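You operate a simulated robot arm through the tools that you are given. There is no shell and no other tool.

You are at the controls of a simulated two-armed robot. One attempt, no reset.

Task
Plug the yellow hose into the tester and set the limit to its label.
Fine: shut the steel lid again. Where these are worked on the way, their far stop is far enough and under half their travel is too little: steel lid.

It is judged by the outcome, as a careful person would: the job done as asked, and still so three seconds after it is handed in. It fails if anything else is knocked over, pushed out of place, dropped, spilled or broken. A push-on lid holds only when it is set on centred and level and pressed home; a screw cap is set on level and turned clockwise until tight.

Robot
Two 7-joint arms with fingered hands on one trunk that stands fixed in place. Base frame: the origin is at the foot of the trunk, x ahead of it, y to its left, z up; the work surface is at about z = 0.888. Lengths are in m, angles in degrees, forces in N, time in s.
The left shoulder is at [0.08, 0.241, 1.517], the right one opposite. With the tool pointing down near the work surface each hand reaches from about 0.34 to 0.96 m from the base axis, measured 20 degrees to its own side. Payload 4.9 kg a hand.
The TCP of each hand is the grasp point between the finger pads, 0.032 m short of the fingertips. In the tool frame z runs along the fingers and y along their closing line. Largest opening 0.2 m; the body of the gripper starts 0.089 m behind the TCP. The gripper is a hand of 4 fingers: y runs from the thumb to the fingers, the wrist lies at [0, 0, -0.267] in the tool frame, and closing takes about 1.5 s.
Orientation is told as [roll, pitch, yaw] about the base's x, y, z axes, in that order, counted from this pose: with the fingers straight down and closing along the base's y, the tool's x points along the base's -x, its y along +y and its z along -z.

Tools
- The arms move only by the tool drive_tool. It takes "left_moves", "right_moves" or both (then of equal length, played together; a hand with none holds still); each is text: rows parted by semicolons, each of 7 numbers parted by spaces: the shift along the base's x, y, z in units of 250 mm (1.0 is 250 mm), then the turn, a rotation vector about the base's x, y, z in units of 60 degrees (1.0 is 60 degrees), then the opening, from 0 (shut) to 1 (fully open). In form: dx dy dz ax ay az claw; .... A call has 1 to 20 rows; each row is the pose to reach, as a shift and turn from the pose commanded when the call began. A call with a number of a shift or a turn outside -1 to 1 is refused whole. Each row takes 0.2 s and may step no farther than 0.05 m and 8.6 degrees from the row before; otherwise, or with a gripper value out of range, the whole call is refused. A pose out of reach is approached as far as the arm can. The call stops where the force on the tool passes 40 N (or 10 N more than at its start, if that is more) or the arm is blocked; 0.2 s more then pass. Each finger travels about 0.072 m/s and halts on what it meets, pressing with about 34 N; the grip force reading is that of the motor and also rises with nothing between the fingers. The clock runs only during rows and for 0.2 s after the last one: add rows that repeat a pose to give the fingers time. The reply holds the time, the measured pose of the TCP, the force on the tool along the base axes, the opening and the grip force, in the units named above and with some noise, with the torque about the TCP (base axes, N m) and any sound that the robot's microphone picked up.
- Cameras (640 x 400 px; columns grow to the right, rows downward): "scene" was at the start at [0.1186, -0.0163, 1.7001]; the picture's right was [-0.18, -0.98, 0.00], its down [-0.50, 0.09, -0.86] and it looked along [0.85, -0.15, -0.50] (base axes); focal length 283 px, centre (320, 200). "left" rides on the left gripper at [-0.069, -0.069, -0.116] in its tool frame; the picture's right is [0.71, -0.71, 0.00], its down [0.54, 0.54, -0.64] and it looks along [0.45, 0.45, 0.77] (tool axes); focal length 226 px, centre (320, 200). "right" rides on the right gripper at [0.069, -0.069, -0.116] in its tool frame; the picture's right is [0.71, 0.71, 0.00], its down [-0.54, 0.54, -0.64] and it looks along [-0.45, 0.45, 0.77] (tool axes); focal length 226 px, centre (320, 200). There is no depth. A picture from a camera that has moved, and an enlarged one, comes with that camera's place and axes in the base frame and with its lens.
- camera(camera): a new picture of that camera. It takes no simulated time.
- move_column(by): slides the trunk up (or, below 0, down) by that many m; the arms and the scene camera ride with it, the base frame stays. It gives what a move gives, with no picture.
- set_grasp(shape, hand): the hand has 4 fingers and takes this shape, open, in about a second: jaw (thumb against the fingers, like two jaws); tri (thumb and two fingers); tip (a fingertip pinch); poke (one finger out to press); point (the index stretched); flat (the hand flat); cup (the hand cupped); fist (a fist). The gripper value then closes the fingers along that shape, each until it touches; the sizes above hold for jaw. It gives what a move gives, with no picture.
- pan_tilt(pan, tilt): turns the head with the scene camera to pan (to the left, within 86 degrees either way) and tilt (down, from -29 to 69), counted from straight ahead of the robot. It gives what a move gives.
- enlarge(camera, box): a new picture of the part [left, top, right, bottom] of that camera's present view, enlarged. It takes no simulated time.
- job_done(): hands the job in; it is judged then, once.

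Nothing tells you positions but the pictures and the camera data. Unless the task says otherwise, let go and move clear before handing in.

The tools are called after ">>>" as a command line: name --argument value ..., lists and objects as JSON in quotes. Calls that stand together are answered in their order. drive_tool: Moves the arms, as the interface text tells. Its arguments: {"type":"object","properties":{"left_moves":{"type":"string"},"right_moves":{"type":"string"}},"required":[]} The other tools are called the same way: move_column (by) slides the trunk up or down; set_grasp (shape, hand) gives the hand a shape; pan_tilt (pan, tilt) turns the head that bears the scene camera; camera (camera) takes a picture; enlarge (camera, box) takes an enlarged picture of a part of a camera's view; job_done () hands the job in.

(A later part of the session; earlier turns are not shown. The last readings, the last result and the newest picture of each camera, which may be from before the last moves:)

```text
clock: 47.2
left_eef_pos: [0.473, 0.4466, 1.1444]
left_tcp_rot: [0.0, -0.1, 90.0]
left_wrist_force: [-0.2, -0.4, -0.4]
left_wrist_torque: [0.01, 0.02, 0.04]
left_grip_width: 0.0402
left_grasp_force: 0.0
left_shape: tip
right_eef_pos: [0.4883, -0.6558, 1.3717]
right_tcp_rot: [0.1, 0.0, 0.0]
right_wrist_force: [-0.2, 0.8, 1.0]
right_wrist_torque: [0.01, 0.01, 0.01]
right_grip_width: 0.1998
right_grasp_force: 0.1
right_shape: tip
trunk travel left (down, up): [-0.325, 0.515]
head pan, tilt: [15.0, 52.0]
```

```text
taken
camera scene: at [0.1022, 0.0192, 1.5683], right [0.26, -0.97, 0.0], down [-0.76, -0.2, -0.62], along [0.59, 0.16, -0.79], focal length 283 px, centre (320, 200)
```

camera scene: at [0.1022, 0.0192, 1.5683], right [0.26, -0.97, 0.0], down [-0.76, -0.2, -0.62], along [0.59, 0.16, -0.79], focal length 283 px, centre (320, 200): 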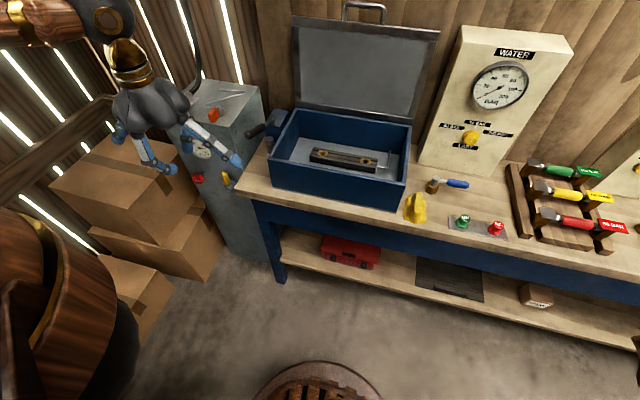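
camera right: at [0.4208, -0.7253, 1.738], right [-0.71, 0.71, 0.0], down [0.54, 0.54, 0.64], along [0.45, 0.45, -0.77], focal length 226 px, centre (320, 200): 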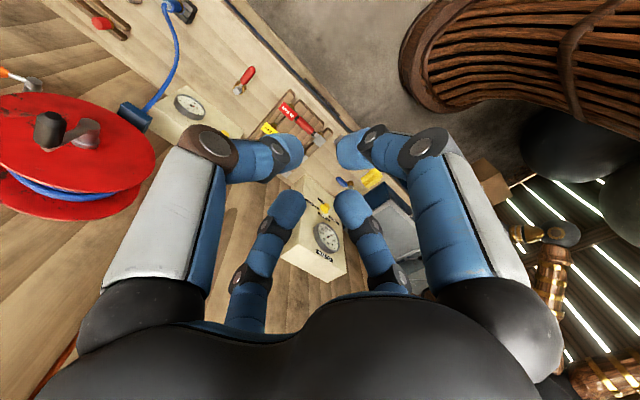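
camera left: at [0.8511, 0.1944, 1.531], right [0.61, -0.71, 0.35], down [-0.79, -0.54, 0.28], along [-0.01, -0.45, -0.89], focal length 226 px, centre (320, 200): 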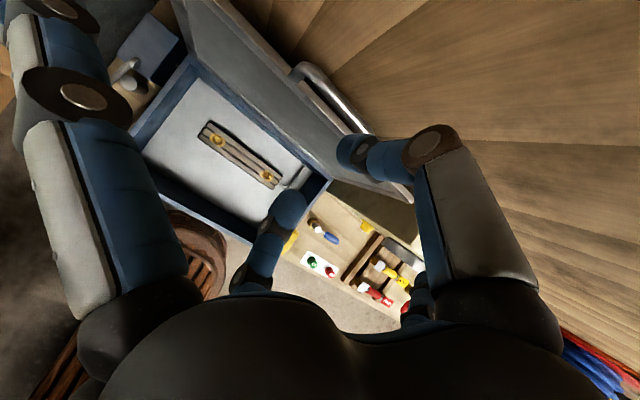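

I bring the right hand around: yaw −90°, first toward the middle at a safe height, to check that it can reach over the box before picking anything.

>>> drive_tool --right_moves "0.05 0.1 0 0 0 -0.125 0.9; 0.1 0.2 0 0 0 -0.25 0.8; 0.15 0.3 0 0 0 -0.375 0.7; 0.2 0.4 0 0 0 -0.5 0.6; 0.25 0.5 0 0 0 -0.625 0.5; 0.3 0.6 0 0 0 -0.75 0.4; 0.35 0.7 0 0 0 -0.875 0.35; 0.4 0.8 0 0 0 -1 0.35"

>>> drive_tool --right_moves "0.05 0.1 0 0 0 -0.125 0.35; 0.1 0.2 0 0 0 -0.25 0.35; 0.15 0.3 0 0 0 -0.375 0.35; 0.2 0.4 0 0 0 -0.5 0.35"

>>> drive_tool --right_moves "0.05 0.1 0 0 -0.1 0 0.35; 0.1 0.2 0 0 -0.2 0 0.35; 0.15 0.3 0 0 -0.3 0 0.35; 0.2 0.4 0 0 -0.333 0 0.35; 0.25 0.5 0 0 -0.333 0 0.35; 0.3 0.6 0 0 -0.333 0 0.35; 0.35 0.7 0 0 -0.333 0 0.35; 0.35 0.8 0 0 -0.333 0 0.35; 0.35 0.9 0 0 -0.333 0 0.35; 0.35 1 0 0 -0.333 0 0.35"

>>> camera --camera "scene"

>>> camera --camera "right"

```text
clock: 49.0
left_eef_pos: [0.4712, 0.4466, 1.1429]
left_tcp_rot: [0.0, -0.1, 90.0]
left_wrist_force: [0.0, 0.9, -0.4]
left_wrist_torque: [-0.04, 0.03, 0.0]
left_grip_width: 0.0398
left_grasp_force: 0.0
left_shape: tip
right_eef_pos: [0.5898, -0.4542, 1.3727]
right_tcp_rot: [-0.1, -0.1, -60.2]
right_wrist_force: [-0.3, 0.8, 0.8]
right_wrist_torque: [-0.03, 0.01, 0.02]
right_grip_width: 0.0706
right_grasp_force: 0.0
right_shape: tip
trunk travel left (down, up): [-0.325, 0.515]
head pan, tilt: [15.0, 52.0]
```

```text
clock: 50.0
left_eef_pos: [0.472, 0.4467, 1.1431]
left_tcp_rot: [0.0, -0.1, 90.0]
left_wrist_force: [-0.2, -0.1, -0.4]
left_wrist_torque: [-0.03, 0.02, -0.04]
left_grip_width: 0.04
left_grasp_force: 0.0
left_shape: tip
right_eef_pos: [0.6401, -0.3545, 1.3721]
right_tcp_rot: [0.0, -0.2, -90.1]
right_wrist_force: [-0.1, 0.2, 0.4]
right_wrist_torque: [-0.03, -0.01, -0.04]
right_grip_width: 0.0705
right_grasp_force: 0.1
right_shape: tip
trunk travel left (down, up): [-0.325, 0.515]
head pan, tilt: [15.0, 52.0]
```

```text
clock: 52.2
left_eef_pos: [0.4698, 0.4464, 1.1435]
left_tcp_rot: [0.0, -0.1, 90.0]
left_wrist_force: [0.5, 0.0, 0.0]
left_wrist_torque: [-0.02, -0.03, -0.01]
left_grip_width: 0.0399
left_grasp_force: 0.0
left_shape: tip
right_eef_pos: [0.7259, -0.1047, 1.3721]
right_tcp_rot: [19.8, -0.1, -90.0]
right_wrist_force: [-0.1, 0.6, 0.5]
right_wrist_torque: [-0.04, -0.01, -0.03]
right_grip_width: 0.0702
right_grasp_force: 0.1
right_shape: tip
trunk travel left (down, up): [-0.325, 0.515]
head pan, tilt: [15.0, 52.0]
```

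```text
taken
camera scene: at [0.1018, 0.0206, 1.5683], right [0.26, -0.97, 0.0], down [-0.76, -0.2, -0.62], along [0.59, 0.16, -0.79], focal length 283 px, centre (320, 200)
```

scene: 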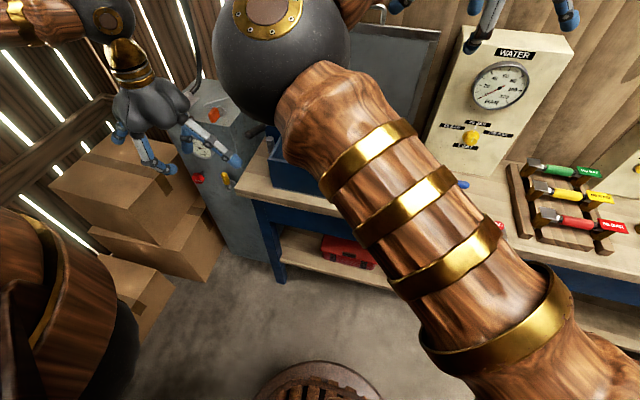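

```text
taken
camera right: at [0.6219, -0.036, 1.4575], right [0.67, 0.71, 0.24], down [0.29, -0.54, 0.79], along [0.69, -0.46, -0.56], focal length 226 px, centre (320, 200)
```

right: 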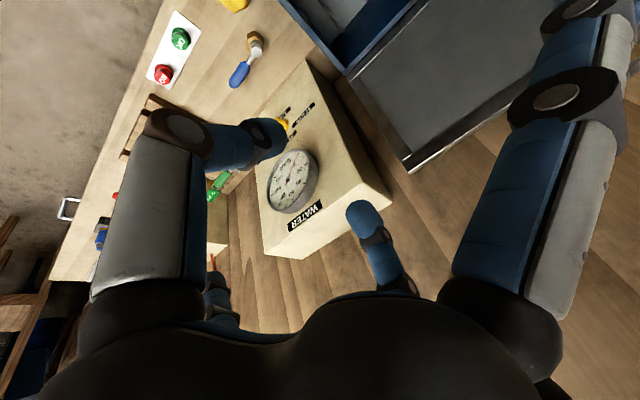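

The right hand reached (0.726, −0.105, 1.372) with the right orientation. I continue to above the sockets to test reach.

>>> drive_tool --right_moves "0.02 0.12 -0.05 0 0 0 0.35; 0.04 0.25 -0.1 0 0 0 0.35; 0.06 0.4 -0.15 0 0 0 0.35; 0.08 0.55 -0.2 0 0 0 0.35; 0.1 0.7 -0.3 0 0 0 0.35; 0.12 0.82 -0.4 0 0 0 0.35; 0.14 0.92 -0.5 0 0 0 0.35; 0.14 0.92 -0.6 0 0 0 0.35; 0.14 0.92 -0.7 0 0 0 0.35"

>>> camera --camera "scene"

>>> camera --camera "right"

>>> camera --camera "left"

```text
clock: 54.2
left_eef_pos: [0.4718, 0.4468, 1.1429]
left_tcp_rot: [0.0, -0.1, 90.1]
left_wrist_force: [-0.3, 0.5, -0.4]
left_wrist_torque: [0.01, 0.02, -0.01]
left_grip_width: 0.0396
left_grasp_force: 0.0
left_shape: tip
right_eef_pos: [0.7612, 0.1257, 1.1976]
right_tcp_rot: [20.0, 0.0, -90.0]
right_wrist_force: [0.3, 0.1, 0.6]
right_wrist_torque: [0.01, -0.01, 0.01]
right_grip_width: 0.0702
right_grasp_force: 0.1
right_shape: tip
trunk travel left (down, up): [-0.325, 0.515]
head pan, tilt: [15.0, 52.0]
```

```text
taken
camera scene: at [0.1024, 0.0196, 1.5683], right [0.26, -0.97, 0.0], down [-0.76, -0.2, -0.62], along [0.59, 0.16, -0.79], focal length 283 px, centre (320, 200)
```

scene: 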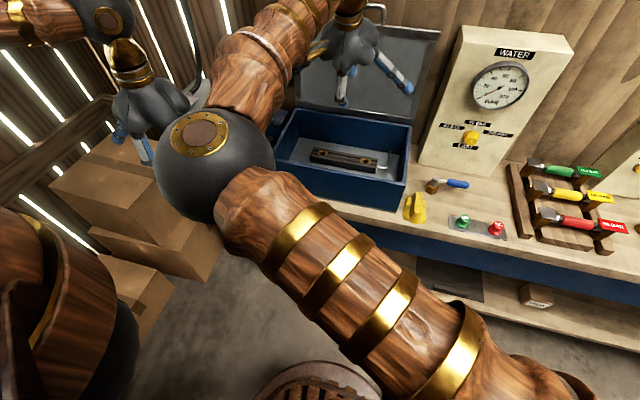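

```text
taken
camera right: at [0.6572, 0.1931, 1.282], right [0.66, 0.71, 0.24], down [0.29, -0.54, 0.79], along [0.69, -0.45, -0.56], focal length 226 px, centre (320, 200)
```

right: 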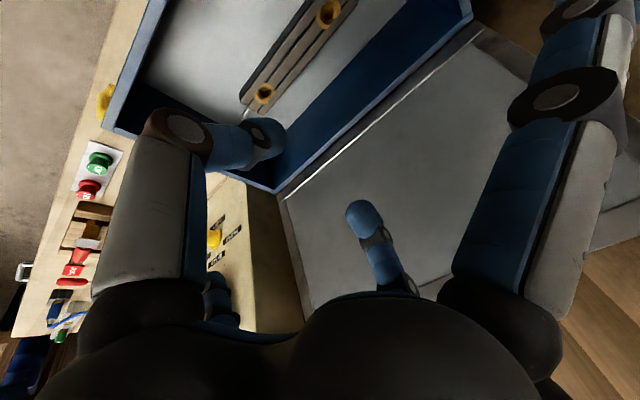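

```text
taken
camera left: at [0.5404, 0.5151, 1.261], right [0.71, -0.71, 0.0], down [-0.54, -0.54, 0.64], along [-0.45, -0.45, -0.77], focal length 226 px, centre (320, 200)
```

left: 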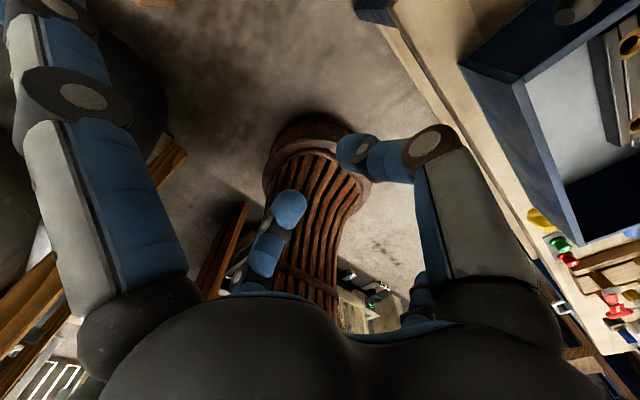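

>>> enlarge --camera "right" --box '[220, 0, 380, 120]'

>>> enlarge --camera "scene" --box '[270, 100, 420, 220]'

```text
3.33 times, centred on (300, 60) of right
camera zoom: at [0.6572, 0.1931, 1.282], right [0.66, 0.71, 0.24], down [0.29, -0.54, 0.79], along [0.69, -0.45, -0.56], focal length 754 px, centre (387, 667)
```

zoom: 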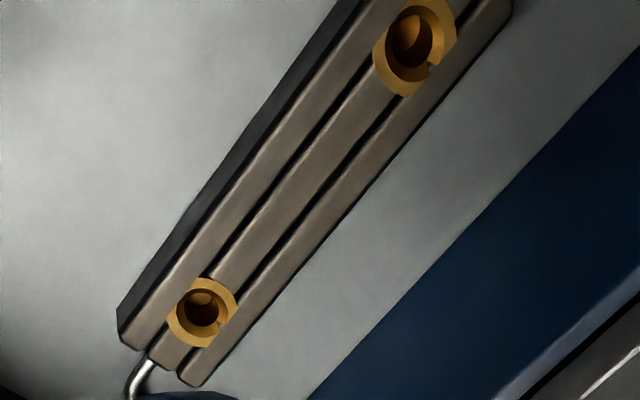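

```text
3.33 times, centred on (345, 160) of scene
camera zoom: at [0.1024, 0.0196, 1.5683], right [0.26, -0.97, 0.0], down [-0.76, -0.2, -0.62], along [0.59, 0.16, -0.79], focal length 943 px, centre (237, 333)
```

zoom: 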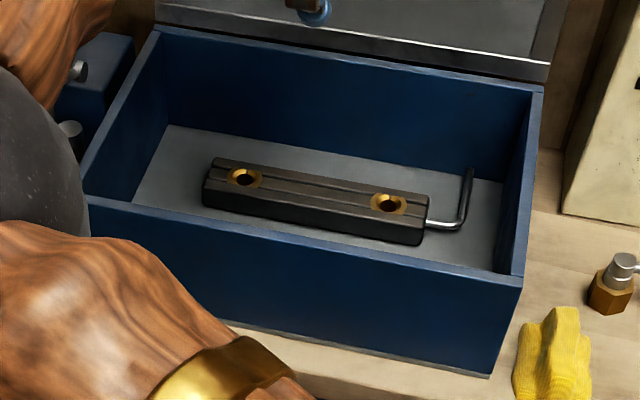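

>>> enlarge --camera "right" --box '[305, 0, 345, 30]'

>>> enlarge --camera "right" --box '[250, 75, 290, 105]'

>>> enlarge --camera "scene" --box '[328, 142, 358, 164]'

>>> enlarge --camera "scene" --box '[372, 150, 402, 172]'

>>> enlarge --camera "scene" --box '[500, 140, 640, 260]'

```text
13.33 times, centred on (325, 15) of right
camera zoom: at [0.6572, 0.1931, 1.282], right [0.66, 0.71, 0.24], down [0.29, -0.54, 0.79], along [0.69, -0.45, -0.56], focal length 3014 px, centre (253, 2667)
```

zoom: 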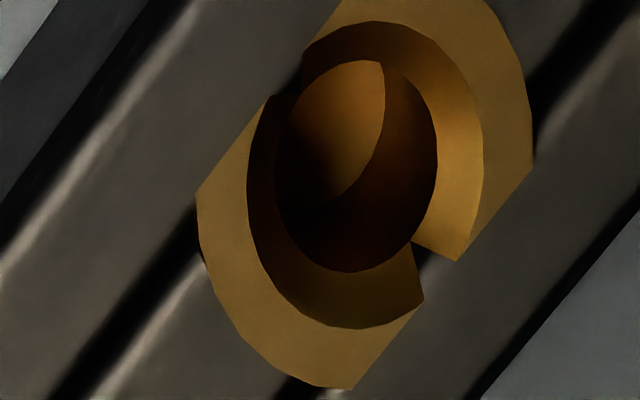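

```text
13.33 times, centred on (270, 90) of right
camera zoom: at [0.6572, 0.1931, 1.282], right [0.66, 0.71, 0.24], down [0.29, -0.54, 0.79], along [0.69, -0.45, -0.56], focal length 3014 px, centre (987, 1667)
```

zoom: 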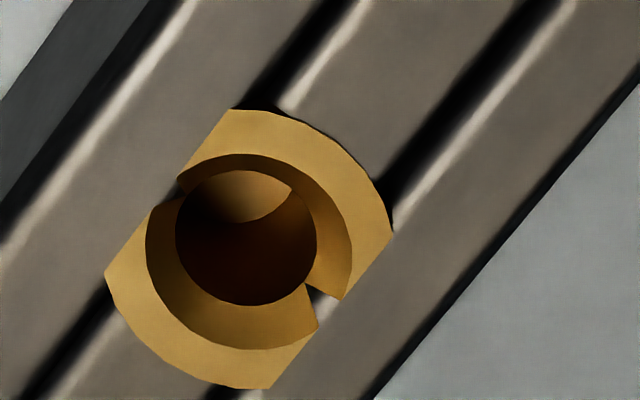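

```text
16.00 times, centred on (343, 153) of scene
camera zoom: at [0.1024, 0.0196, 1.5683], right [0.26, -0.97, 0.0], down [-0.76, -0.2, -0.62], along [0.59, 0.16, -0.79], focal length 4528 px, centre (-48, 952)
```

zoom: 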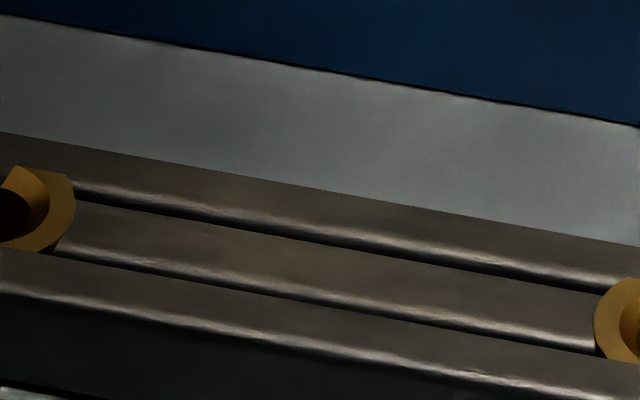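

```text
16.00 times, centred on (387, 161) of scene
camera zoom: at [0.1024, 0.0196, 1.5683], right [0.26, -0.97, 0.0], down [-0.76, -0.2, -0.62], along [0.59, 0.16, -0.79], focal length 4528 px, centre (-752, 824)
```

zoom: 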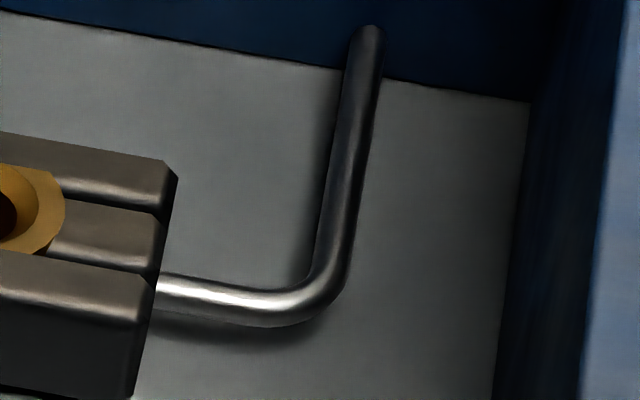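

```text
3.33 times, centred on (570, 200) of scene
camera zoom: at [0.1024, 0.0196, 1.5683], right [0.26, -0.97, 0.0], down [-0.76, -0.2, -0.62], along [0.59, 0.16, -0.79], focal length 943 px, centre (-513, 200)
```

zoom: 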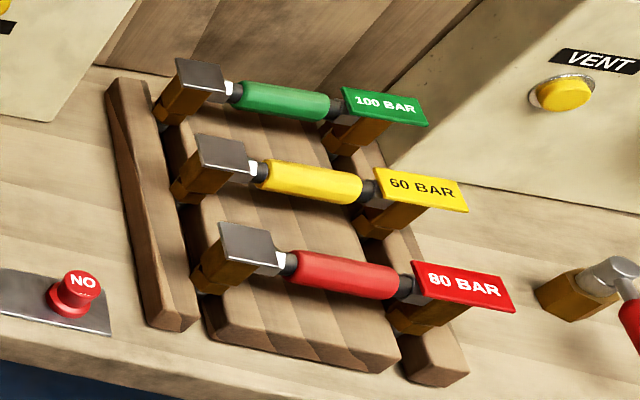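

The sockets triangulate to about x=0.808, y=0.199 and 0.050, z≈0.898. They're plain stepped rings, with no key. Reach is fine, so I move the right hand back, at a safe height, over to the hose rack.

>>> drive_tool --right_moves "-0.03 -0.05 0.1 0 0 0 0.35; -0.06 -0.1 0.2 0 0 0 0.35; -0.1 -0.15 0.3 0 0 0 0.35; -0.14 -0.2 0.4 0 0 0 0.35; -0.18 -0.3 0.5 0 0 0 0.35; -0.2 -0.4 0.6 0 0 0 0.35"

>>> drive_tool --right_moves "0 -0.125 0 0 0 0 0.35; 0 -0.25 0 0 0 0 0.35; 0 -0.375 0 0 0 0 0.35; 0 -0.5 0 0 0 0 0.35; 0 -0.625 0 0 0 0 0.35; 0 -0.75 0 0 0 0 0.35; 0 -0.875 0 0 0 0 0.35; 0 -1 0 0 0 0 0.35"

>>> drive_tool --right_moves "0 -0.125 0 0 0 0 0.35; 0 -0.25 0 0 0 0 0.35; 0 -0.375 0 0 0 0 0.35; 0 -0.5 0 0 0 0 0.35; 0 -0.625 0 0 0 0 0.35; 0 -0.75 0 0 0 0 0.35; 0 -0.875 0 0 0 0 0.35; 0 -1 0 0 0 0 0.35"

>>> drive_tool --right_moves "0 -0.1 -0.1 0 0 0 0.35; 0 -0.2 -0.2 0 0 0 0.35; 0 -0.256 -0.3 0 0 0 0.35; 0 -0.256 -0.4 0 0 0 0.35; 0 -0.256 -0.5 0 0 0 0.35; 0 -0.256 -0.6 0 0 0 0.35"

>>> camera --camera "right"

>>> camera --camera "scene"

```text
clock: 55.6
left_eef_pos: [0.4708, 0.4462, 1.1448]
left_tcp_rot: [0.0, 0.0, 90.0]
left_wrist_force: [-0.6, -0.4, -0.3]
left_wrist_torque: [0.0, 0.02, 0.0]
left_grip_width: 0.04
left_grasp_force: 0.1
left_shape: tip
right_eef_pos: [0.7119, 0.0228, 1.3363]
right_tcp_rot: [19.6, -1.3, -90.3]
right_wrist_force: [-0.2, -0.1, -0.3]
right_wrist_torque: [0.01, -0.02, 0.01]
right_grip_width: 0.0705
right_grasp_force: 0.0
right_shape: tip
trunk travel left (down, up): [-0.325, 0.515]
head pan, tilt: [15.0, 52.0]
```

```text
clock: 57.4
left_eef_pos: [0.4716, 0.4448, 1.1446]
left_tcp_rot: [0.0, -0.3, 90.0]
left_wrist_force: [0.0, 1.1, 0.2]
left_wrist_torque: [0.02, 0.01, 0.0]
left_grip_width: 0.0399
left_grasp_force: 0.1
left_shape: tip
right_eef_pos: [0.7111, -0.2267, 1.345]
right_tcp_rot: [19.9, 0.2, -90.0]
right_wrist_force: [0.6, -0.8, 0.2]
right_wrist_torque: [0.0, -0.01, 0.04]
right_grip_width: 0.0706
right_grasp_force: 0.1
right_shape: tip
trunk travel left (down, up): [-0.325, 0.515]
head pan, tilt: [15.0, 52.0]
```

```text
clock: 59.2
left_eef_pos: [0.4706, 0.4452, 1.1441]
left_tcp_rot: [0.0, -0.2, 90.0]
left_wrist_force: [0.1, -0.4, 0.0]
left_wrist_torque: [0.03, -0.02, -0.02]
left_grip_width: 0.0399
left_grasp_force: 0.1
left_shape: tip
right_eef_pos: [0.7115, -0.4773, 1.3454]
right_tcp_rot: [19.9, 0.1, -89.9]
right_wrist_force: [0.8, -0.9, -0.3]
right_wrist_torque: [0.02, 0.03, 0.0]
right_grip_width: 0.0703
right_grasp_force: 0.1
right_shape: tip
trunk travel left (down, up): [-0.325, 0.515]
head pan, tilt: [15.0, 52.0]
```

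```text
clock: 60.6
left_eef_pos: [0.4713, 0.4457, 1.1435]
left_tcp_rot: [0.0, 0.0, 90.0]
left_wrist_force: [1.0, -0.3, -0.6]
left_wrist_torque: [-0.02, 0.01, -0.02]
left_grip_width: 0.0397
left_grasp_force: 0.0
left_shape: tip
right_eef_pos: [0.7114, -0.5381, 1.1961]
right_tcp_rot: [19.9, 0.0, -90.1]
right_wrist_force: [-0.7, 0.1, 0.6]
right_wrist_torque: [-0.04, -0.01, -0.03]
right_grip_width: 0.0705
right_grasp_force: 0.1
right_shape: tip
trunk travel left (down, up): [-0.325, 0.515]
head pan, tilt: [15.0, 52.0]
```

```text
taken
camera right: at [0.6077, -0.4713, 1.2822], right [0.66, 0.71, 0.24], down [0.29, -0.54, 0.79], along [0.69, -0.45, -0.56], focal length 226 px, centre (320, 200)
```

right: 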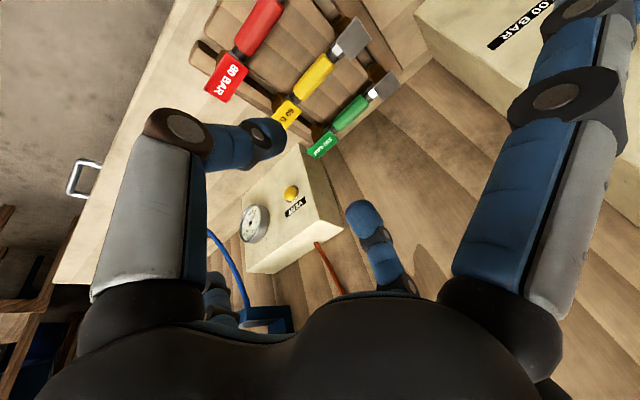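

```text
taken
camera scene: at [0.1027, 0.0192, 1.5683], right [0.26, -0.97, 0.0], down [-0.76, -0.2, -0.62], along [0.59, 0.16, -0.79], focal length 283 px, centre (320, 200)
```

scene: 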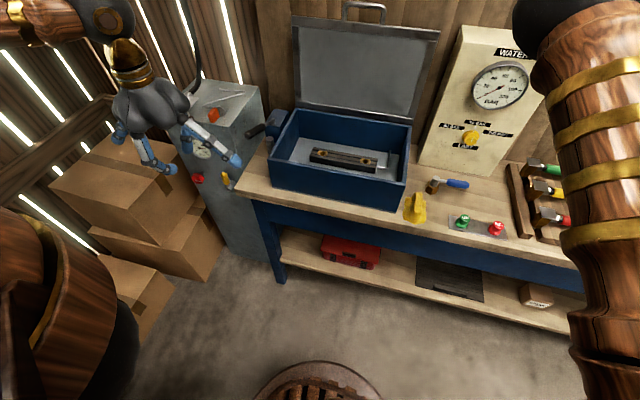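

The right camera now sees the rack from above. I zoom to refine the yellow hose's position and its sleeve width.

>>> enlarge --camera "right" --box '[240, 0, 400, 160]'

>>> pan_tilt --pan -38 --tilt 35

>>> camera --camera "scene"

```text
2.50 times, centred on (320, 80) of right
camera zoom: at [0.6077, -0.4713, 1.2822], right [0.66, 0.71, 0.24], down [0.29, -0.54, 0.79], along [0.69, -0.45, -0.56], focal length 565 px, centre (320, 500)
```

zoom: 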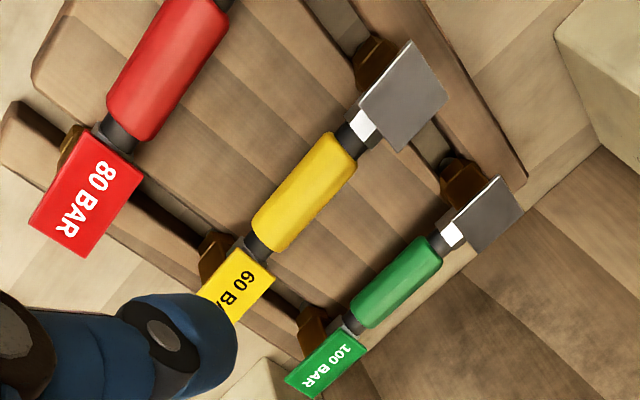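

```text
clock: 61.9
left_eef_pos: [0.4715, 0.4461, 1.1438]
left_tcp_rot: [0.1, -0.2, 90.0]
left_wrist_force: [0.1, 0.4, 0.0]
left_wrist_torque: [0.0, -0.02, 0.0]
left_grip_width: 0.0398
left_grasp_force: 0.0
left_shape: tip
right_eef_pos: [0.7104, -0.5388, 1.1967]
right_tcp_rot: [19.9, 0.0, -90.0]
right_wrist_force: [0.6, 0.0, 0.5]
right_wrist_torque: [-0.01, 0.0, 0.02]
right_grip_width: 0.0707
right_grasp_force: 0.0
right_shape: tip
trunk travel left (down, up): [-0.325, 0.515]
head pan, tilt: [-38.0, 35.0]
```

```text
taken
camera scene: at [0.0991, -0.0543, 1.5926], right [-0.61, -0.79, 0.0], down [-0.45, 0.35, -0.82], along [0.65, -0.5, -0.57], focal length 283 px, centre (320, 200)
```

scene: 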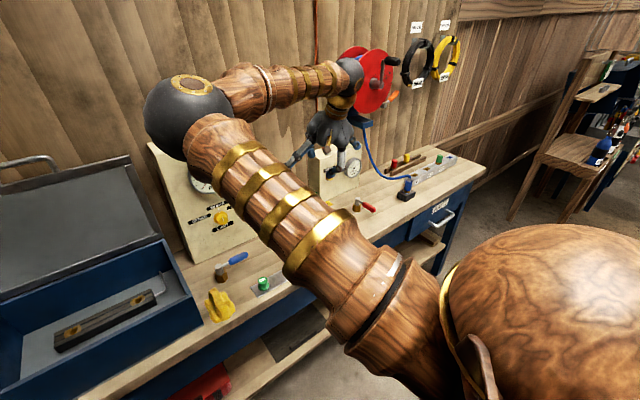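

The yellow sleeve is centred at about (0.788, −0.536, 0.930), the plank below it at z≈0.90. I go to a pre-grasp point 7 cm back along the tool direction with a 5 cm opening and check.

>>> drive_tool --right_moves "0.03 0.01 -0.12 0 0 0 0.3; 0.06 0.01 -0.24 0 0 0 0.25; 0.09 0.01 -0.37 0 0 0 0.25; 0.12 0.01 -0.49 0 0 0 0.25; 0.155 0.01 -0.61 0 0 0 0.25; 0.189 0.01 -0.73 0 0 0 0.25; 0.189 0.01 -0.73 0 0 0 0.25"

>>> camera --camera "right"

>>> enlarge --camera "right" --box '[160, 0, 400, 200]'

>>> camera --camera "scene"

```text
clock: 63.5
left_eef_pos: [0.471, 0.4473, 1.1445]
left_tcp_rot: [0.0, 0.0, 89.9]
left_wrist_force: [-0.8, 0.1, 0.5]
left_wrist_torque: [-0.02, -0.04, -0.01]
left_grip_width: 0.0399
left_grasp_force: 0.1
left_shape: tip
right_eef_pos: [0.7584, -0.5383, 1.0153]
right_tcp_rot: [20.0, 0.0, -90.1]
right_wrist_force: [-0.2, 0.1, -0.5]
right_wrist_torque: [0.01, 0.0, 0.03]
right_grip_width: 0.0504
right_grasp_force: 0.1
right_shape: tip
trunk travel left (down, up): [-0.325, 0.515]
head pan, tilt: [-38.0, 35.0]
```

```text
taken
camera right: at [0.6541, -0.4693, 1.1009], right [0.66, 0.71, 0.24], down [0.29, -0.54, 0.79], along [0.69, -0.46, -0.56], focal length 226 px, centre (320, 200)
```

right: 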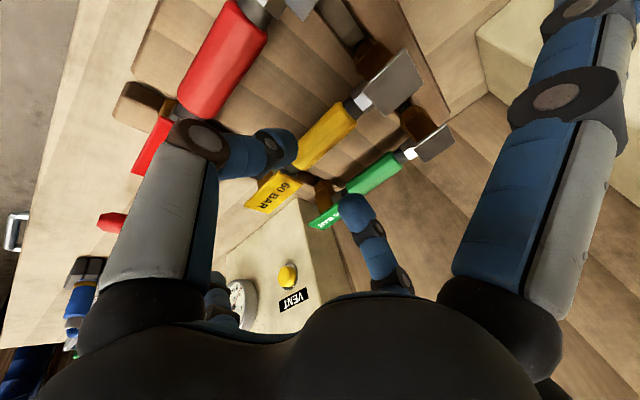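

```text
2.00 times, centred on (280, 100) of right
camera zoom: at [0.6541, -0.4693, 1.1009], right [0.66, 0.71, 0.24], down [0.29, -0.54, 0.79], along [0.69, -0.46, -0.56], focal length 452 px, centre (400, 400)
```

zoom: 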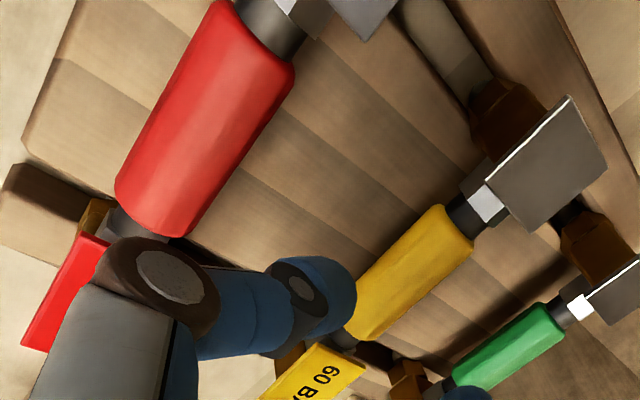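

```text
taken
camera scene: at [0.0985, -0.0541, 1.5927], right [-0.62, -0.79, 0.0], down [-0.45, 0.35, -0.82], along [0.65, -0.5, -0.57], focal length 283 px, centre (320, 200)
```

scene: 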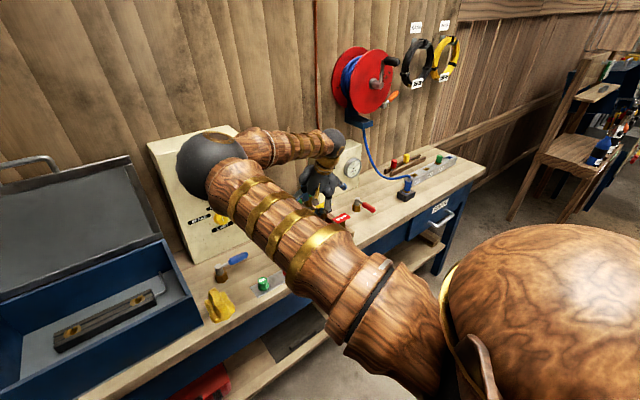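

Alignment looks right. I move in along the tool direction in small steps, watching the force.

>>> drive_tool --right_moves "0.023 0.008 -0.067 0 0 0 0.25; 0.046 0.008 -0.134 0 0 0 0.25; 0.07 0.008 -0.2 0 0 0 0.25; 0.08 0.008 -0.235 0 0 0 0.25; 0.093 0.008 -0.269 0 0 0 0.25"

>>> enlarge --camera "right" --box '[160, 0, 400, 200]'

```text
clock: 64.7
left_eef_pos: [0.4701, 0.4456, 1.143]
left_tcp_rot: [-0.1, -0.2, 90.0]
left_wrist_force: [-0.2, 0.5, -0.3]
left_wrist_torque: [-0.05, -0.01, 0.0]
left_grip_width: 0.0398
left_grasp_force: 0.1
left_shape: tip
right_eef_pos: [0.7813, -0.5345, 0.9496]
right_tcp_rot: [20.1, -0.1, -90.1]
right_wrist_force: [2.9, -2.1, 8.6]
right_wrist_torque: [0.03, 0.58, 0.17]
right_grip_width: 0.0492
right_grasp_force: 0.0
right_shape: tip
trunk travel left (down, up): [-0.325, 0.515]
head pan, tilt: [-38.0, 35.0]
```

```text
2.00 times, centred on (280, 100) of right
camera zoom: at [0.6777, -0.467, 1.0344], right [0.66, 0.71, 0.24], down [0.29, -0.54, 0.79], along [0.69, -0.46, -0.56], focal length 452 px, centre (400, 400)
```

zoom: 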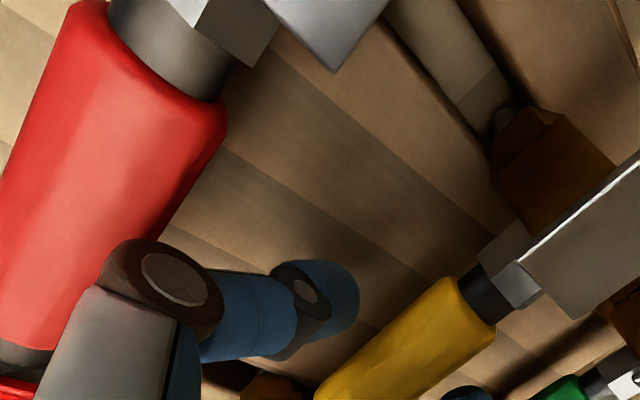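

A light contact (8.6 N, with torque matching the thumb knuckle) tells me the knuckle touched the red hose. I back off at once, reduce the tilt to 10°, and check that the red hose has not moved.

>>> drive_tool --right_moves "-0.02 0 0.06 0 0 0 0.25; -0.045 0 0.125 0 0 0 0.25; -0.068 0 0.188 0 0 0 0.25; -0.08 0 0.24 0 0.08 0 0.25; -0.08 0 0.24 0 0.167 0 0.25"

>>> camera --camera "right"

>>> enlarge --camera "right" --box '[160, 0, 400, 200]'

```text
clock: 65.9
left_eef_pos: [0.4724, 0.4462, 1.1435]
left_tcp_rot: [0.0, -0.1, 90.1]
left_wrist_force: [-0.1, -0.3, -0.9]
left_wrist_torque: [-0.03, 0.03, -0.05]
left_grip_width: 0.0401
left_grasp_force: 0.0
left_shape: tip
right_eef_pos: [0.7625, -0.5344, 1.0061]
right_tcp_rot: [9.8, -0.1, -90.1]
right_wrist_force: [0.1, -0.7, 0.3]
right_wrist_torque: [0.02, -0.01, -0.03]
right_grip_width: 0.0502
right_grasp_force: 0.0
right_shape: tip
trunk travel left (down, up): [-0.325, 0.515]
head pan, tilt: [-38.0, 35.0]
```

```text
taken
camera right: at [0.6747, -0.4672, 1.1094], right [0.7, 0.71, 0.12], down [0.42, -0.54, 0.73], along [0.58, -0.46, -0.68], focal length 226 px, centre (320, 200)
```

right: 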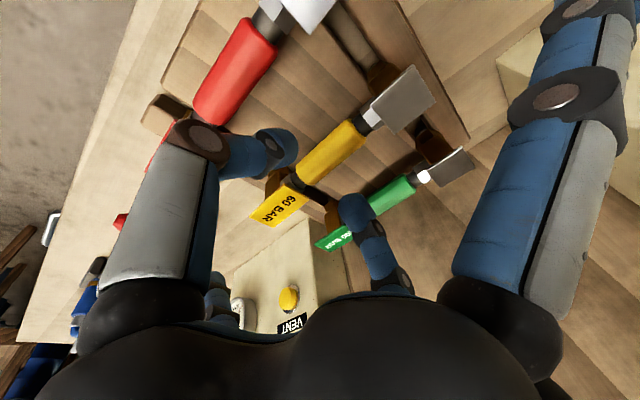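

```text
2.00 times, centred on (280, 100) of right
camera zoom: at [0.6747, -0.4672, 1.1094], right [0.7, 0.71, 0.12], down [0.42, -0.54, 0.73], along [0.58, -0.46, -0.68], focal length 452 px, centre (400, 400)
```

zoom: 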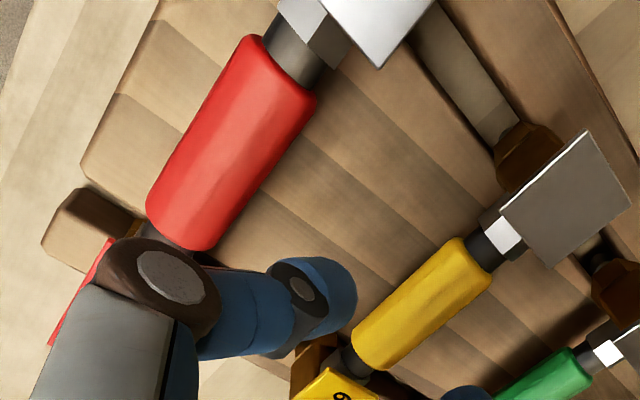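

The red hose looks undisturbed. I approach again with the 10° tilt.

>>> drive_tool --right_moves "0.048 -0.004 0 0 0 0 0.25; 0.058 -0.004 -0.06 0 0 0 0.25; 0.068 -0.004 -0.12 0 0 0 0.25; 0.079 -0.004 -0.18 0 0 0 0.25; 0.088 -0.004 -0.226 0 0 0 0.25"

>>> enlarge --camera "right" --box '[160, 0, 400, 200]'

```text
clock: 67.1
left_eef_pos: [0.4709, 0.4455, 1.1432]
left_tcp_rot: [0.0, -0.1, 90.1]
left_wrist_force: [-0.8, -0.2, -0.4]
left_wrist_torque: [0.03, -0.04, 0.01]
left_grip_width: 0.0399
left_grasp_force: 0.1
left_shape: tip
right_eef_pos: [0.7844, -0.5353, 0.9496]
right_tcp_rot: [10.0, 0.1, -90.0]
right_wrist_force: [0.0, -0.5, -0.4]
right_wrist_torque: [0.01, 0.0, -0.02]
right_grip_width: 0.0502
right_grasp_force: 0.0
right_shape: tip
trunk travel left (down, up): [-0.325, 0.515]
head pan, tilt: [-38.0, 35.0]
```

```text
2.00 times, centred on (280, 100) of right
camera zoom: at [0.697, -0.468, 1.0527], right [0.7, 0.71, 0.12], down [0.42, -0.54, 0.73], along [0.58, -0.45, -0.68], focal length 452 px, centre (400, 400)
```

zoom: 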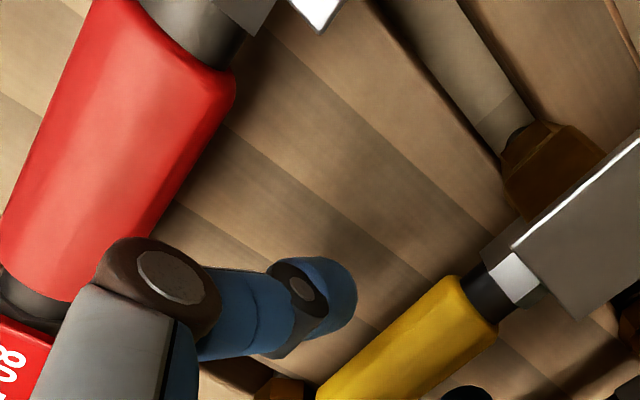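

No contact this time, and the sleeve lies between thumb and finger. I close.

>>> drive_tool --right_moves "0 0 0 0 0 0 0; 0 0 0 0 0 0 0; 0 0 0 0 0 0 0; 0 0 0 0 0 0 0; 0 0 0 0 0 0 0"

>>> enlarge --camera "right" --box '[160, 0, 400, 200]'

```text
clock: 68.3
left_eef_pos: [0.4708, 0.4456, 1.1442]
left_tcp_rot: [0.1, -0.1, 90.0]
left_wrist_force: [0.1, 0.4, 0.2]
left_wrist_torque: [0.0, 0.01, -0.06]
left_grip_width: 0.0399
left_grasp_force: 0.0
left_shape: tip
right_eef_pos: [0.7842, -0.5359, 0.9501]
right_tcp_rot: [9.8, 0.0, -90.0]
right_wrist_force: [-2.3, 0.2, -0.6]
right_wrist_torque: [0.02, 0.2, -0.03]
right_grip_width: 0.022
right_grasp_force: 33.7
right_shape: tip
trunk travel left (down, up): [-0.325, 0.515]
head pan, tilt: [-38.0, 35.0]
```

```text
2.00 times, centred on (280, 100) of right
camera zoom: at [0.6968, -0.4678, 1.0529], right [0.7, 0.71, 0.12], down [0.42, -0.54, 0.73], along [0.58, -0.45, -0.68], focal length 452 px, centre (400, 400)
```

zoom: 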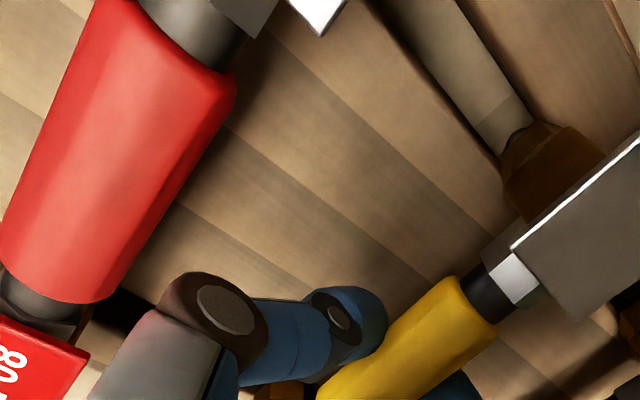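

Gripped at 22 mm. I lift straight up slowly.

>>> drive_tool --right_moves "0 0 0.04 0 0 0 0; 0 0 0.08 0 0 0 0; 0 0 0.14 0 0 0 0; 0 0 0.22 0 0 0 0; 0 0 0.32 0 0 0 0"

>>> camera --camera "right"

>>> camera --camera "scene"

```text
clock: 69.5
left_eef_pos: [0.4705, 0.4473, 1.1433]
left_tcp_rot: [0.0, 0.0, 90.0]
left_wrist_force: [0.0, 0.1, -1.0]
left_wrist_torque: [0.01, -0.04, -0.03]
left_grip_width: 0.0397
left_grasp_force: 0.0
left_shape: tip
right_eef_pos: [0.7846, -0.5358, 1.0303]
right_tcp_rot: [9.9, 0.0, -90.0]
right_wrist_force: [-0.8, -0.5, -2.6]
right_wrist_torque: [0.01, -0.03, 0.01]
right_grip_width: 0.022
right_grasp_force: 34.0
right_shape: tip
trunk travel left (down, up): [-0.325, 0.515]
head pan, tilt: [-38.0, 35.0]
```

```text
taken
camera right: at [0.6967, -0.4686, 1.1332], right [0.7, 0.71, 0.12], down [0.42, -0.54, 0.73], along [0.58, -0.46, -0.68], focal length 226 px, centre (320, 200)
```

right: 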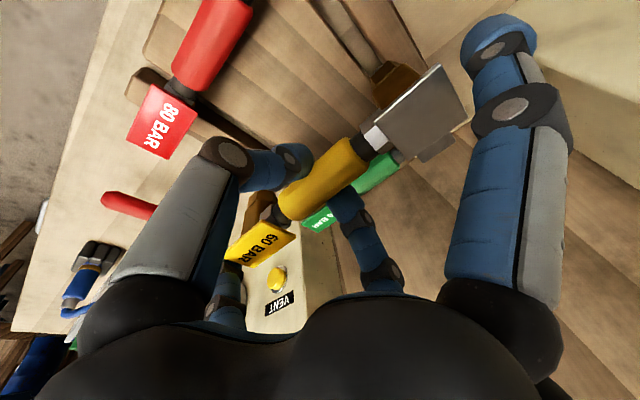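

```text
taken
camera scene: at [0.0986, -0.0543, 1.5926], right [-0.62, -0.79, 0.0], down [-0.45, 0.35, -0.82], along [0.65, -0.5, -0.57], focal length 283 px, centre (320, 200)
```

scene: 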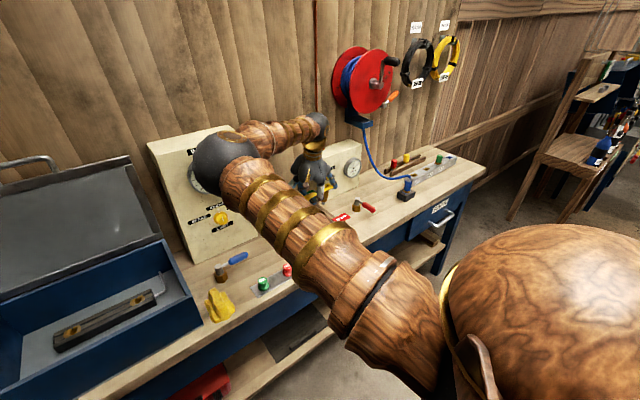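

The yellow hose is lifted, held level as far as I can see. I check it closely from the scene camera.

>>> enlarge --camera "scene" --box '[280, 130, 400, 230]'

>>> enlarge --camera "right" --box '[200, 40, 500, 300]'

```text
4.00 times, centred on (340, 180) of scene
camera zoom: at [0.0986, -0.0543, 1.5926], right [-0.62, -0.79, 0.0], down [-0.45, 0.35, -0.82], along [0.65, -0.5, -0.57], focal length 1132 px, centre (240, 280)
```

zoom: 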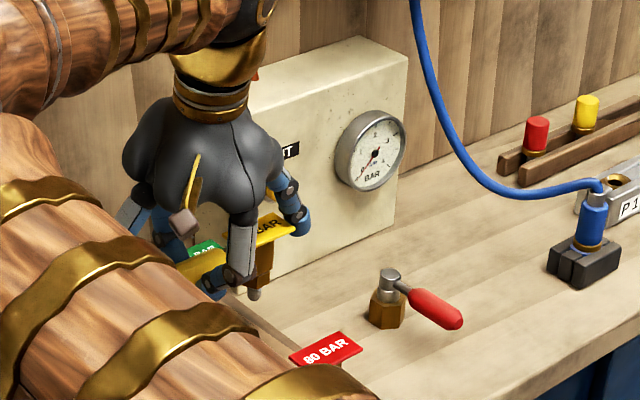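

```text
1.54 times, centred on (350, 170) of right
camera zoom: at [0.6967, -0.4686, 1.1332], right [0.7, 0.71, 0.12], down [0.42, -0.54, 0.73], along [0.58, -0.46, -0.68], focal length 348 px, centre (274, 246)
```

zoom: 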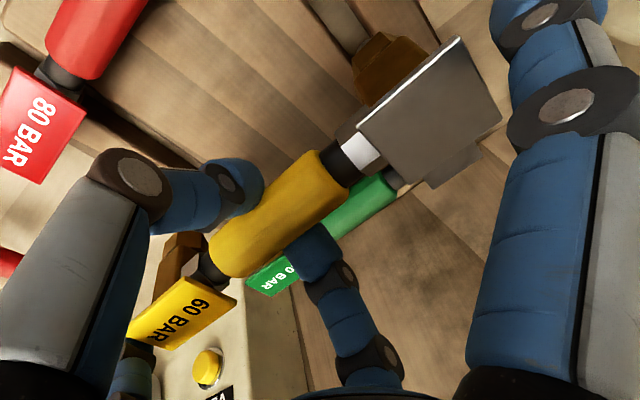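

The hose hangs level and its pins are visible. I carry it up and across at a safe height, in front of the WATER box.

>>> drive_tool --right_moves "-0.03 0 0.1 0 0 0 0; -0.07 0 0.21 0 0 0 0; -0.12 0 0.33 0 0 0 0; -0.17 0 0.45 0 0 0 0; -0.22 0 0.57 0 0 0 0; -0.25 0 0.68 0 0 0 0"

>>> drive_tool --right_moves "0 0.08 0 0 0 0 0; 0 0.18 0 0 0 0 0; 0 0.3 0 0 0 0 0; 0 0.42 0 0 0 0 0; 0 0.54 0 0 0 0 0; 0 0.66 0 0 0 0 0; 0 0.78 0 0 0 0 0; 0 0.9 0 0 0 0 0; 0 1 0 0 0 0 0"

>>> drive_tool --right_moves "0 0.1 0 0 0 0 0; 0 0.22 0 0 0 0 0; 0 0.34 0 0 0 0 0; 0 0.46 0 0 0 0 0; 0 0.58 0 0 0 0 0; 0 0.7 0 0 0 0 0; 0 0.8 0 0 0 0 0; 0 0.9 0 0 0 0 0; 0 1 0 0 0 0 0"

>>> camera --camera "right"

>>> pan_tilt --pan 8 --tilt 45

>>> camera --camera "scene"

```text
clock: 70.9
left_eef_pos: [0.4715, 0.4455, 1.1454]
left_tcp_rot: [0.0, -0.1, 89.9]
left_wrist_force: [0.5, 0.0, -0.4]
left_wrist_torque: [0.02, 0.0, 0.0]
left_grip_width: 0.0397
left_grasp_force: 0.0
left_shape: tip
right_eef_pos: [0.7213, -0.534, 1.2013]
right_tcp_rot: [9.9, 0.0, -90.0]
right_wrist_force: [-0.2, -0.1, -2.3]
right_wrist_torque: [-0.03, 0.01, 0.01]
right_grip_width: 0.0219
right_grasp_force: 33.9
right_shape: tip
trunk travel left (down, up): [-0.325, 0.515]
head pan, tilt: [-38.0, 35.0]
```

```text
clock: 72.9
left_eef_pos: [0.4718, 0.4465, 1.1434]
left_tcp_rot: [0.1, 0.0, 90.0]
left_wrist_force: [-0.4, 0.2, -0.2]
left_wrist_torque: [-0.02, 0.01, 0.07]
left_grip_width: 0.0399
left_grasp_force: 0.0
left_shape: tip
right_eef_pos: [0.7204, -0.2852, 1.2003]
right_tcp_rot: [9.8, -0.1, -90.0]
right_wrist_force: [-0.1, -0.6, -4.4]
right_wrist_torque: [-0.02, 0.02, 0.01]
right_grip_width: 0.0218
right_grasp_force: 34.0
right_shape: tip
trunk travel left (down, up): [-0.325, 0.515]
head pan, tilt: [-38.0, 35.0]
```

```text
clock: 74.9
left_eef_pos: [0.4712, 0.4473, 1.1443]
left_tcp_rot: [0.0, -0.1, 90.0]
left_wrist_force: [0.1, 0.3, 0.5]
left_wrist_torque: [0.0, -0.01, -0.03]
left_grip_width: 0.0397
left_grasp_force: 0.1
left_shape: tip
right_eef_pos: [0.7212, -0.0353, 1.2004]
right_tcp_rot: [10.0, 0.0, -90.0]
right_wrist_force: [-0.6, -0.4, -3.3]
right_wrist_torque: [-0.04, 0.02, -0.04]
right_grip_width: 0.0219
right_grasp_force: 33.9
right_shape: tip
trunk travel left (down, up): [-0.325, 0.515]
head pan, tilt: [-38.0, 35.0]
```

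```text
taken
camera right: at [0.6339, 0.0332, 1.3027], right [0.7, 0.71, 0.12], down [0.42, -0.54, 0.73], along [0.58, -0.46, -0.68], focal length 226 px, centre (320, 200)
```

right: 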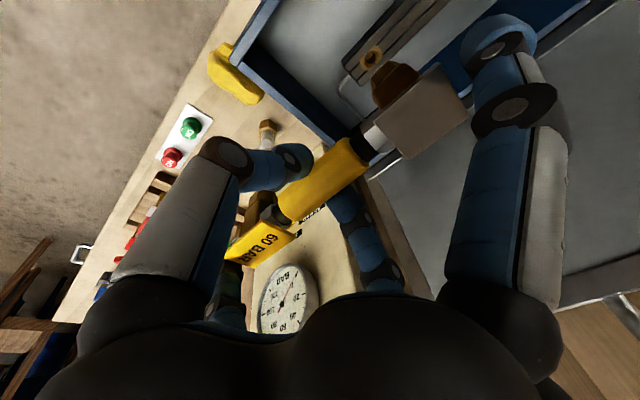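

```text
clock: 76.0
left_eef_pos: [0.4711, 0.4454, 1.144]
left_tcp_rot: [-0.1, -0.1, 90.0]
left_wrist_force: [-0.5, 0.4, -0.6]
left_wrist_torque: [0.02, 0.0, 0.01]
left_grip_width: 0.0397
left_grasp_force: 0.1
left_shape: tip
right_eef_pos: [0.7219, -0.0351, 1.1999]
right_tcp_rot: [10.0, 0.0, -89.9]
right_wrist_force: [-0.1, 1.1, -3.3]
right_wrist_torque: [-0.03, 0.01, 0.05]
right_grip_width: 0.0219
right_grasp_force: 33.7
right_shape: tip
trunk travel left (down, up): [-0.325, 0.515]
head pan, tilt: [8.0, 45.0]
```

```text
taken
camera scene: at [0.1104, 0.0114, 1.5778], right [0.14, -0.99, 0.0], down [-0.7, -0.1, -0.71], along [0.7, 0.1, -0.71], focal length 283 px, centre (320, 200)
```

scene: 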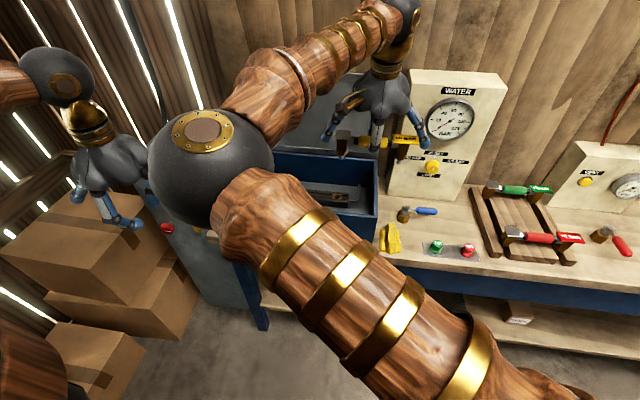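

Carried over without trouble. I zoom in to measure where the plugs hang relative to the hand.

>>> enlarge --camera "scene" --box '[310, 80, 450, 180]'

>>> enlarge --camera "right" --box '[210, 30, 480, 270]'

```text
4.00 times, centred on (380, 130) of scene
camera zoom: at [0.1104, 0.0114, 1.5778], right [0.14, -0.99, 0.0], down [-0.7, -0.1, -0.71], along [0.7, 0.1, -0.71], focal length 1132 px, centre (80, 480)
```

zoom: 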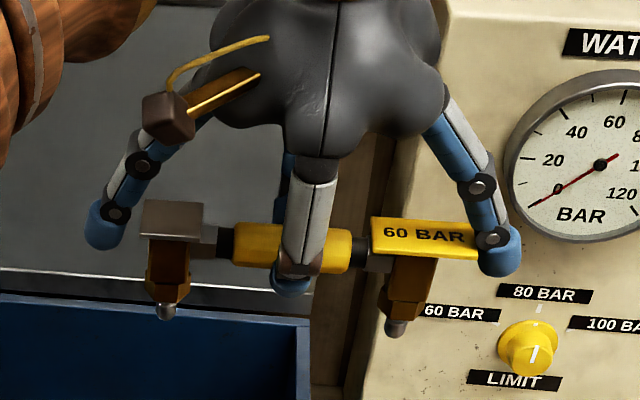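

```text
1.67 times, centred on (345, 150) of right
camera zoom: at [0.6341, 0.0319, 1.3024], right [0.7, 0.71, 0.12], down [0.42, -0.54, 0.73], along [0.58, -0.45, -0.68], focal length 377 px, centre (278, 283)
```

zoom: 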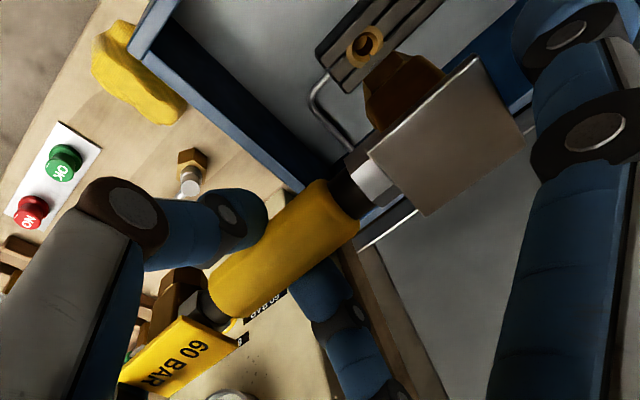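

The pin tips hang about 0.079 m below the TCP, centred on it in y within 1 mm and 0.151 m apart. I move over the sockets (TCP target about x=0.805, y=0.125) and hover.

>>> drive_tool --right_moves "0.03 0.1 0 0 0 0 0; 0.06 0.2 0 0 0 0 0; 0.1 0.31 0 0 0 0 0; 0.14 0.42 0 0 0 0 0; 0.18 0.53 0 0 0 0 0; 0.24 0.642 0 0 0 0 0; 0.29 0.642 -0.1 0 0 0 0; 0.333 0.642 -0.2 0 0 0 0; 0.333 0.642 -0.32 0 0 0 0; 0.333 0.642 -0.44 0 0 0 0; 0.333 0.642 -0.56 0 0 0 0; 0.333 0.642 -0.66 0 0 0 0"

>>> camera --camera "scene"

>>> camera --camera "right"

```text
clock: 78.6
left_eef_pos: [0.4714, 0.4464, 1.1431]
left_tcp_rot: [0.0, -0.1, 89.9]
left_wrist_force: [-0.2, 0.2, -0.6]
left_wrist_torque: [0.05, 0.0, -0.02]
left_grip_width: 0.0398
left_grasp_force: 0.1
left_shape: tip
right_eef_pos: [0.7886, 0.1167, 1.1648]
right_tcp_rot: [10.0, 0.1, -89.8]
right_wrist_force: [-0.1, 0.5, -3.4]
right_wrist_torque: [0.0, 0.0, 0.01]
right_grip_width: 0.022
right_grasp_force: 33.2
right_shape: tip
right hand out of reach, approached as far as the arm can: row 6, 7, 8, 9, 10, 11, 12
trunk travel left (down, up): [-0.325, 0.515]
head pan, tilt: [8.0, 45.0]
```

```text
taken
camera scene: at [0.1114, 0.0116, 1.5777], right [0.14, -0.99, 0.0], down [-0.7, -0.1, -0.71], along [0.7, 0.1, -0.71], focal length 283 px, centre (320, 200)
```

scene: 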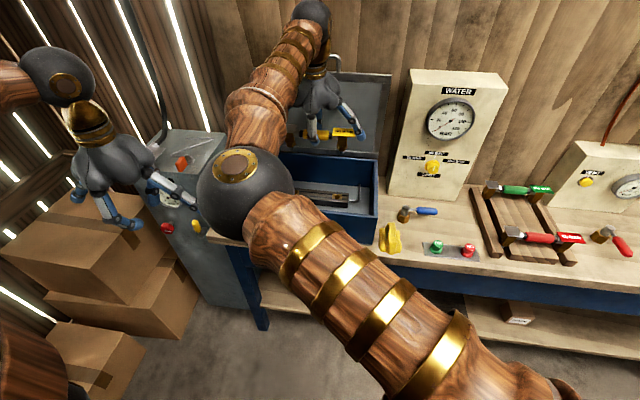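

```text
taken
camera right: at [0.7006, 0.1848, 1.2677], right [0.69, 0.71, 0.12], down [0.42, -0.54, 0.73], along [0.58, -0.45, -0.68], focal length 226 px, centre (320, 200)
```

right: 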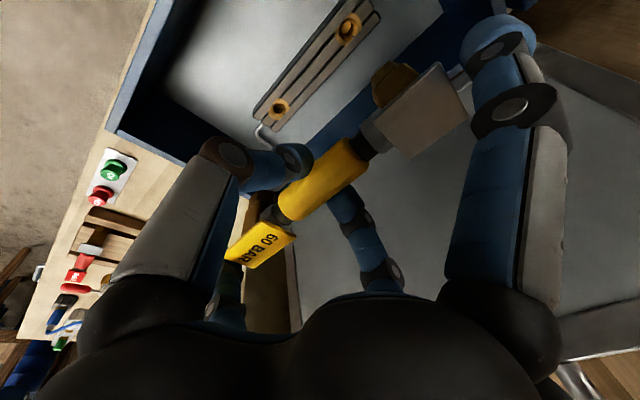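

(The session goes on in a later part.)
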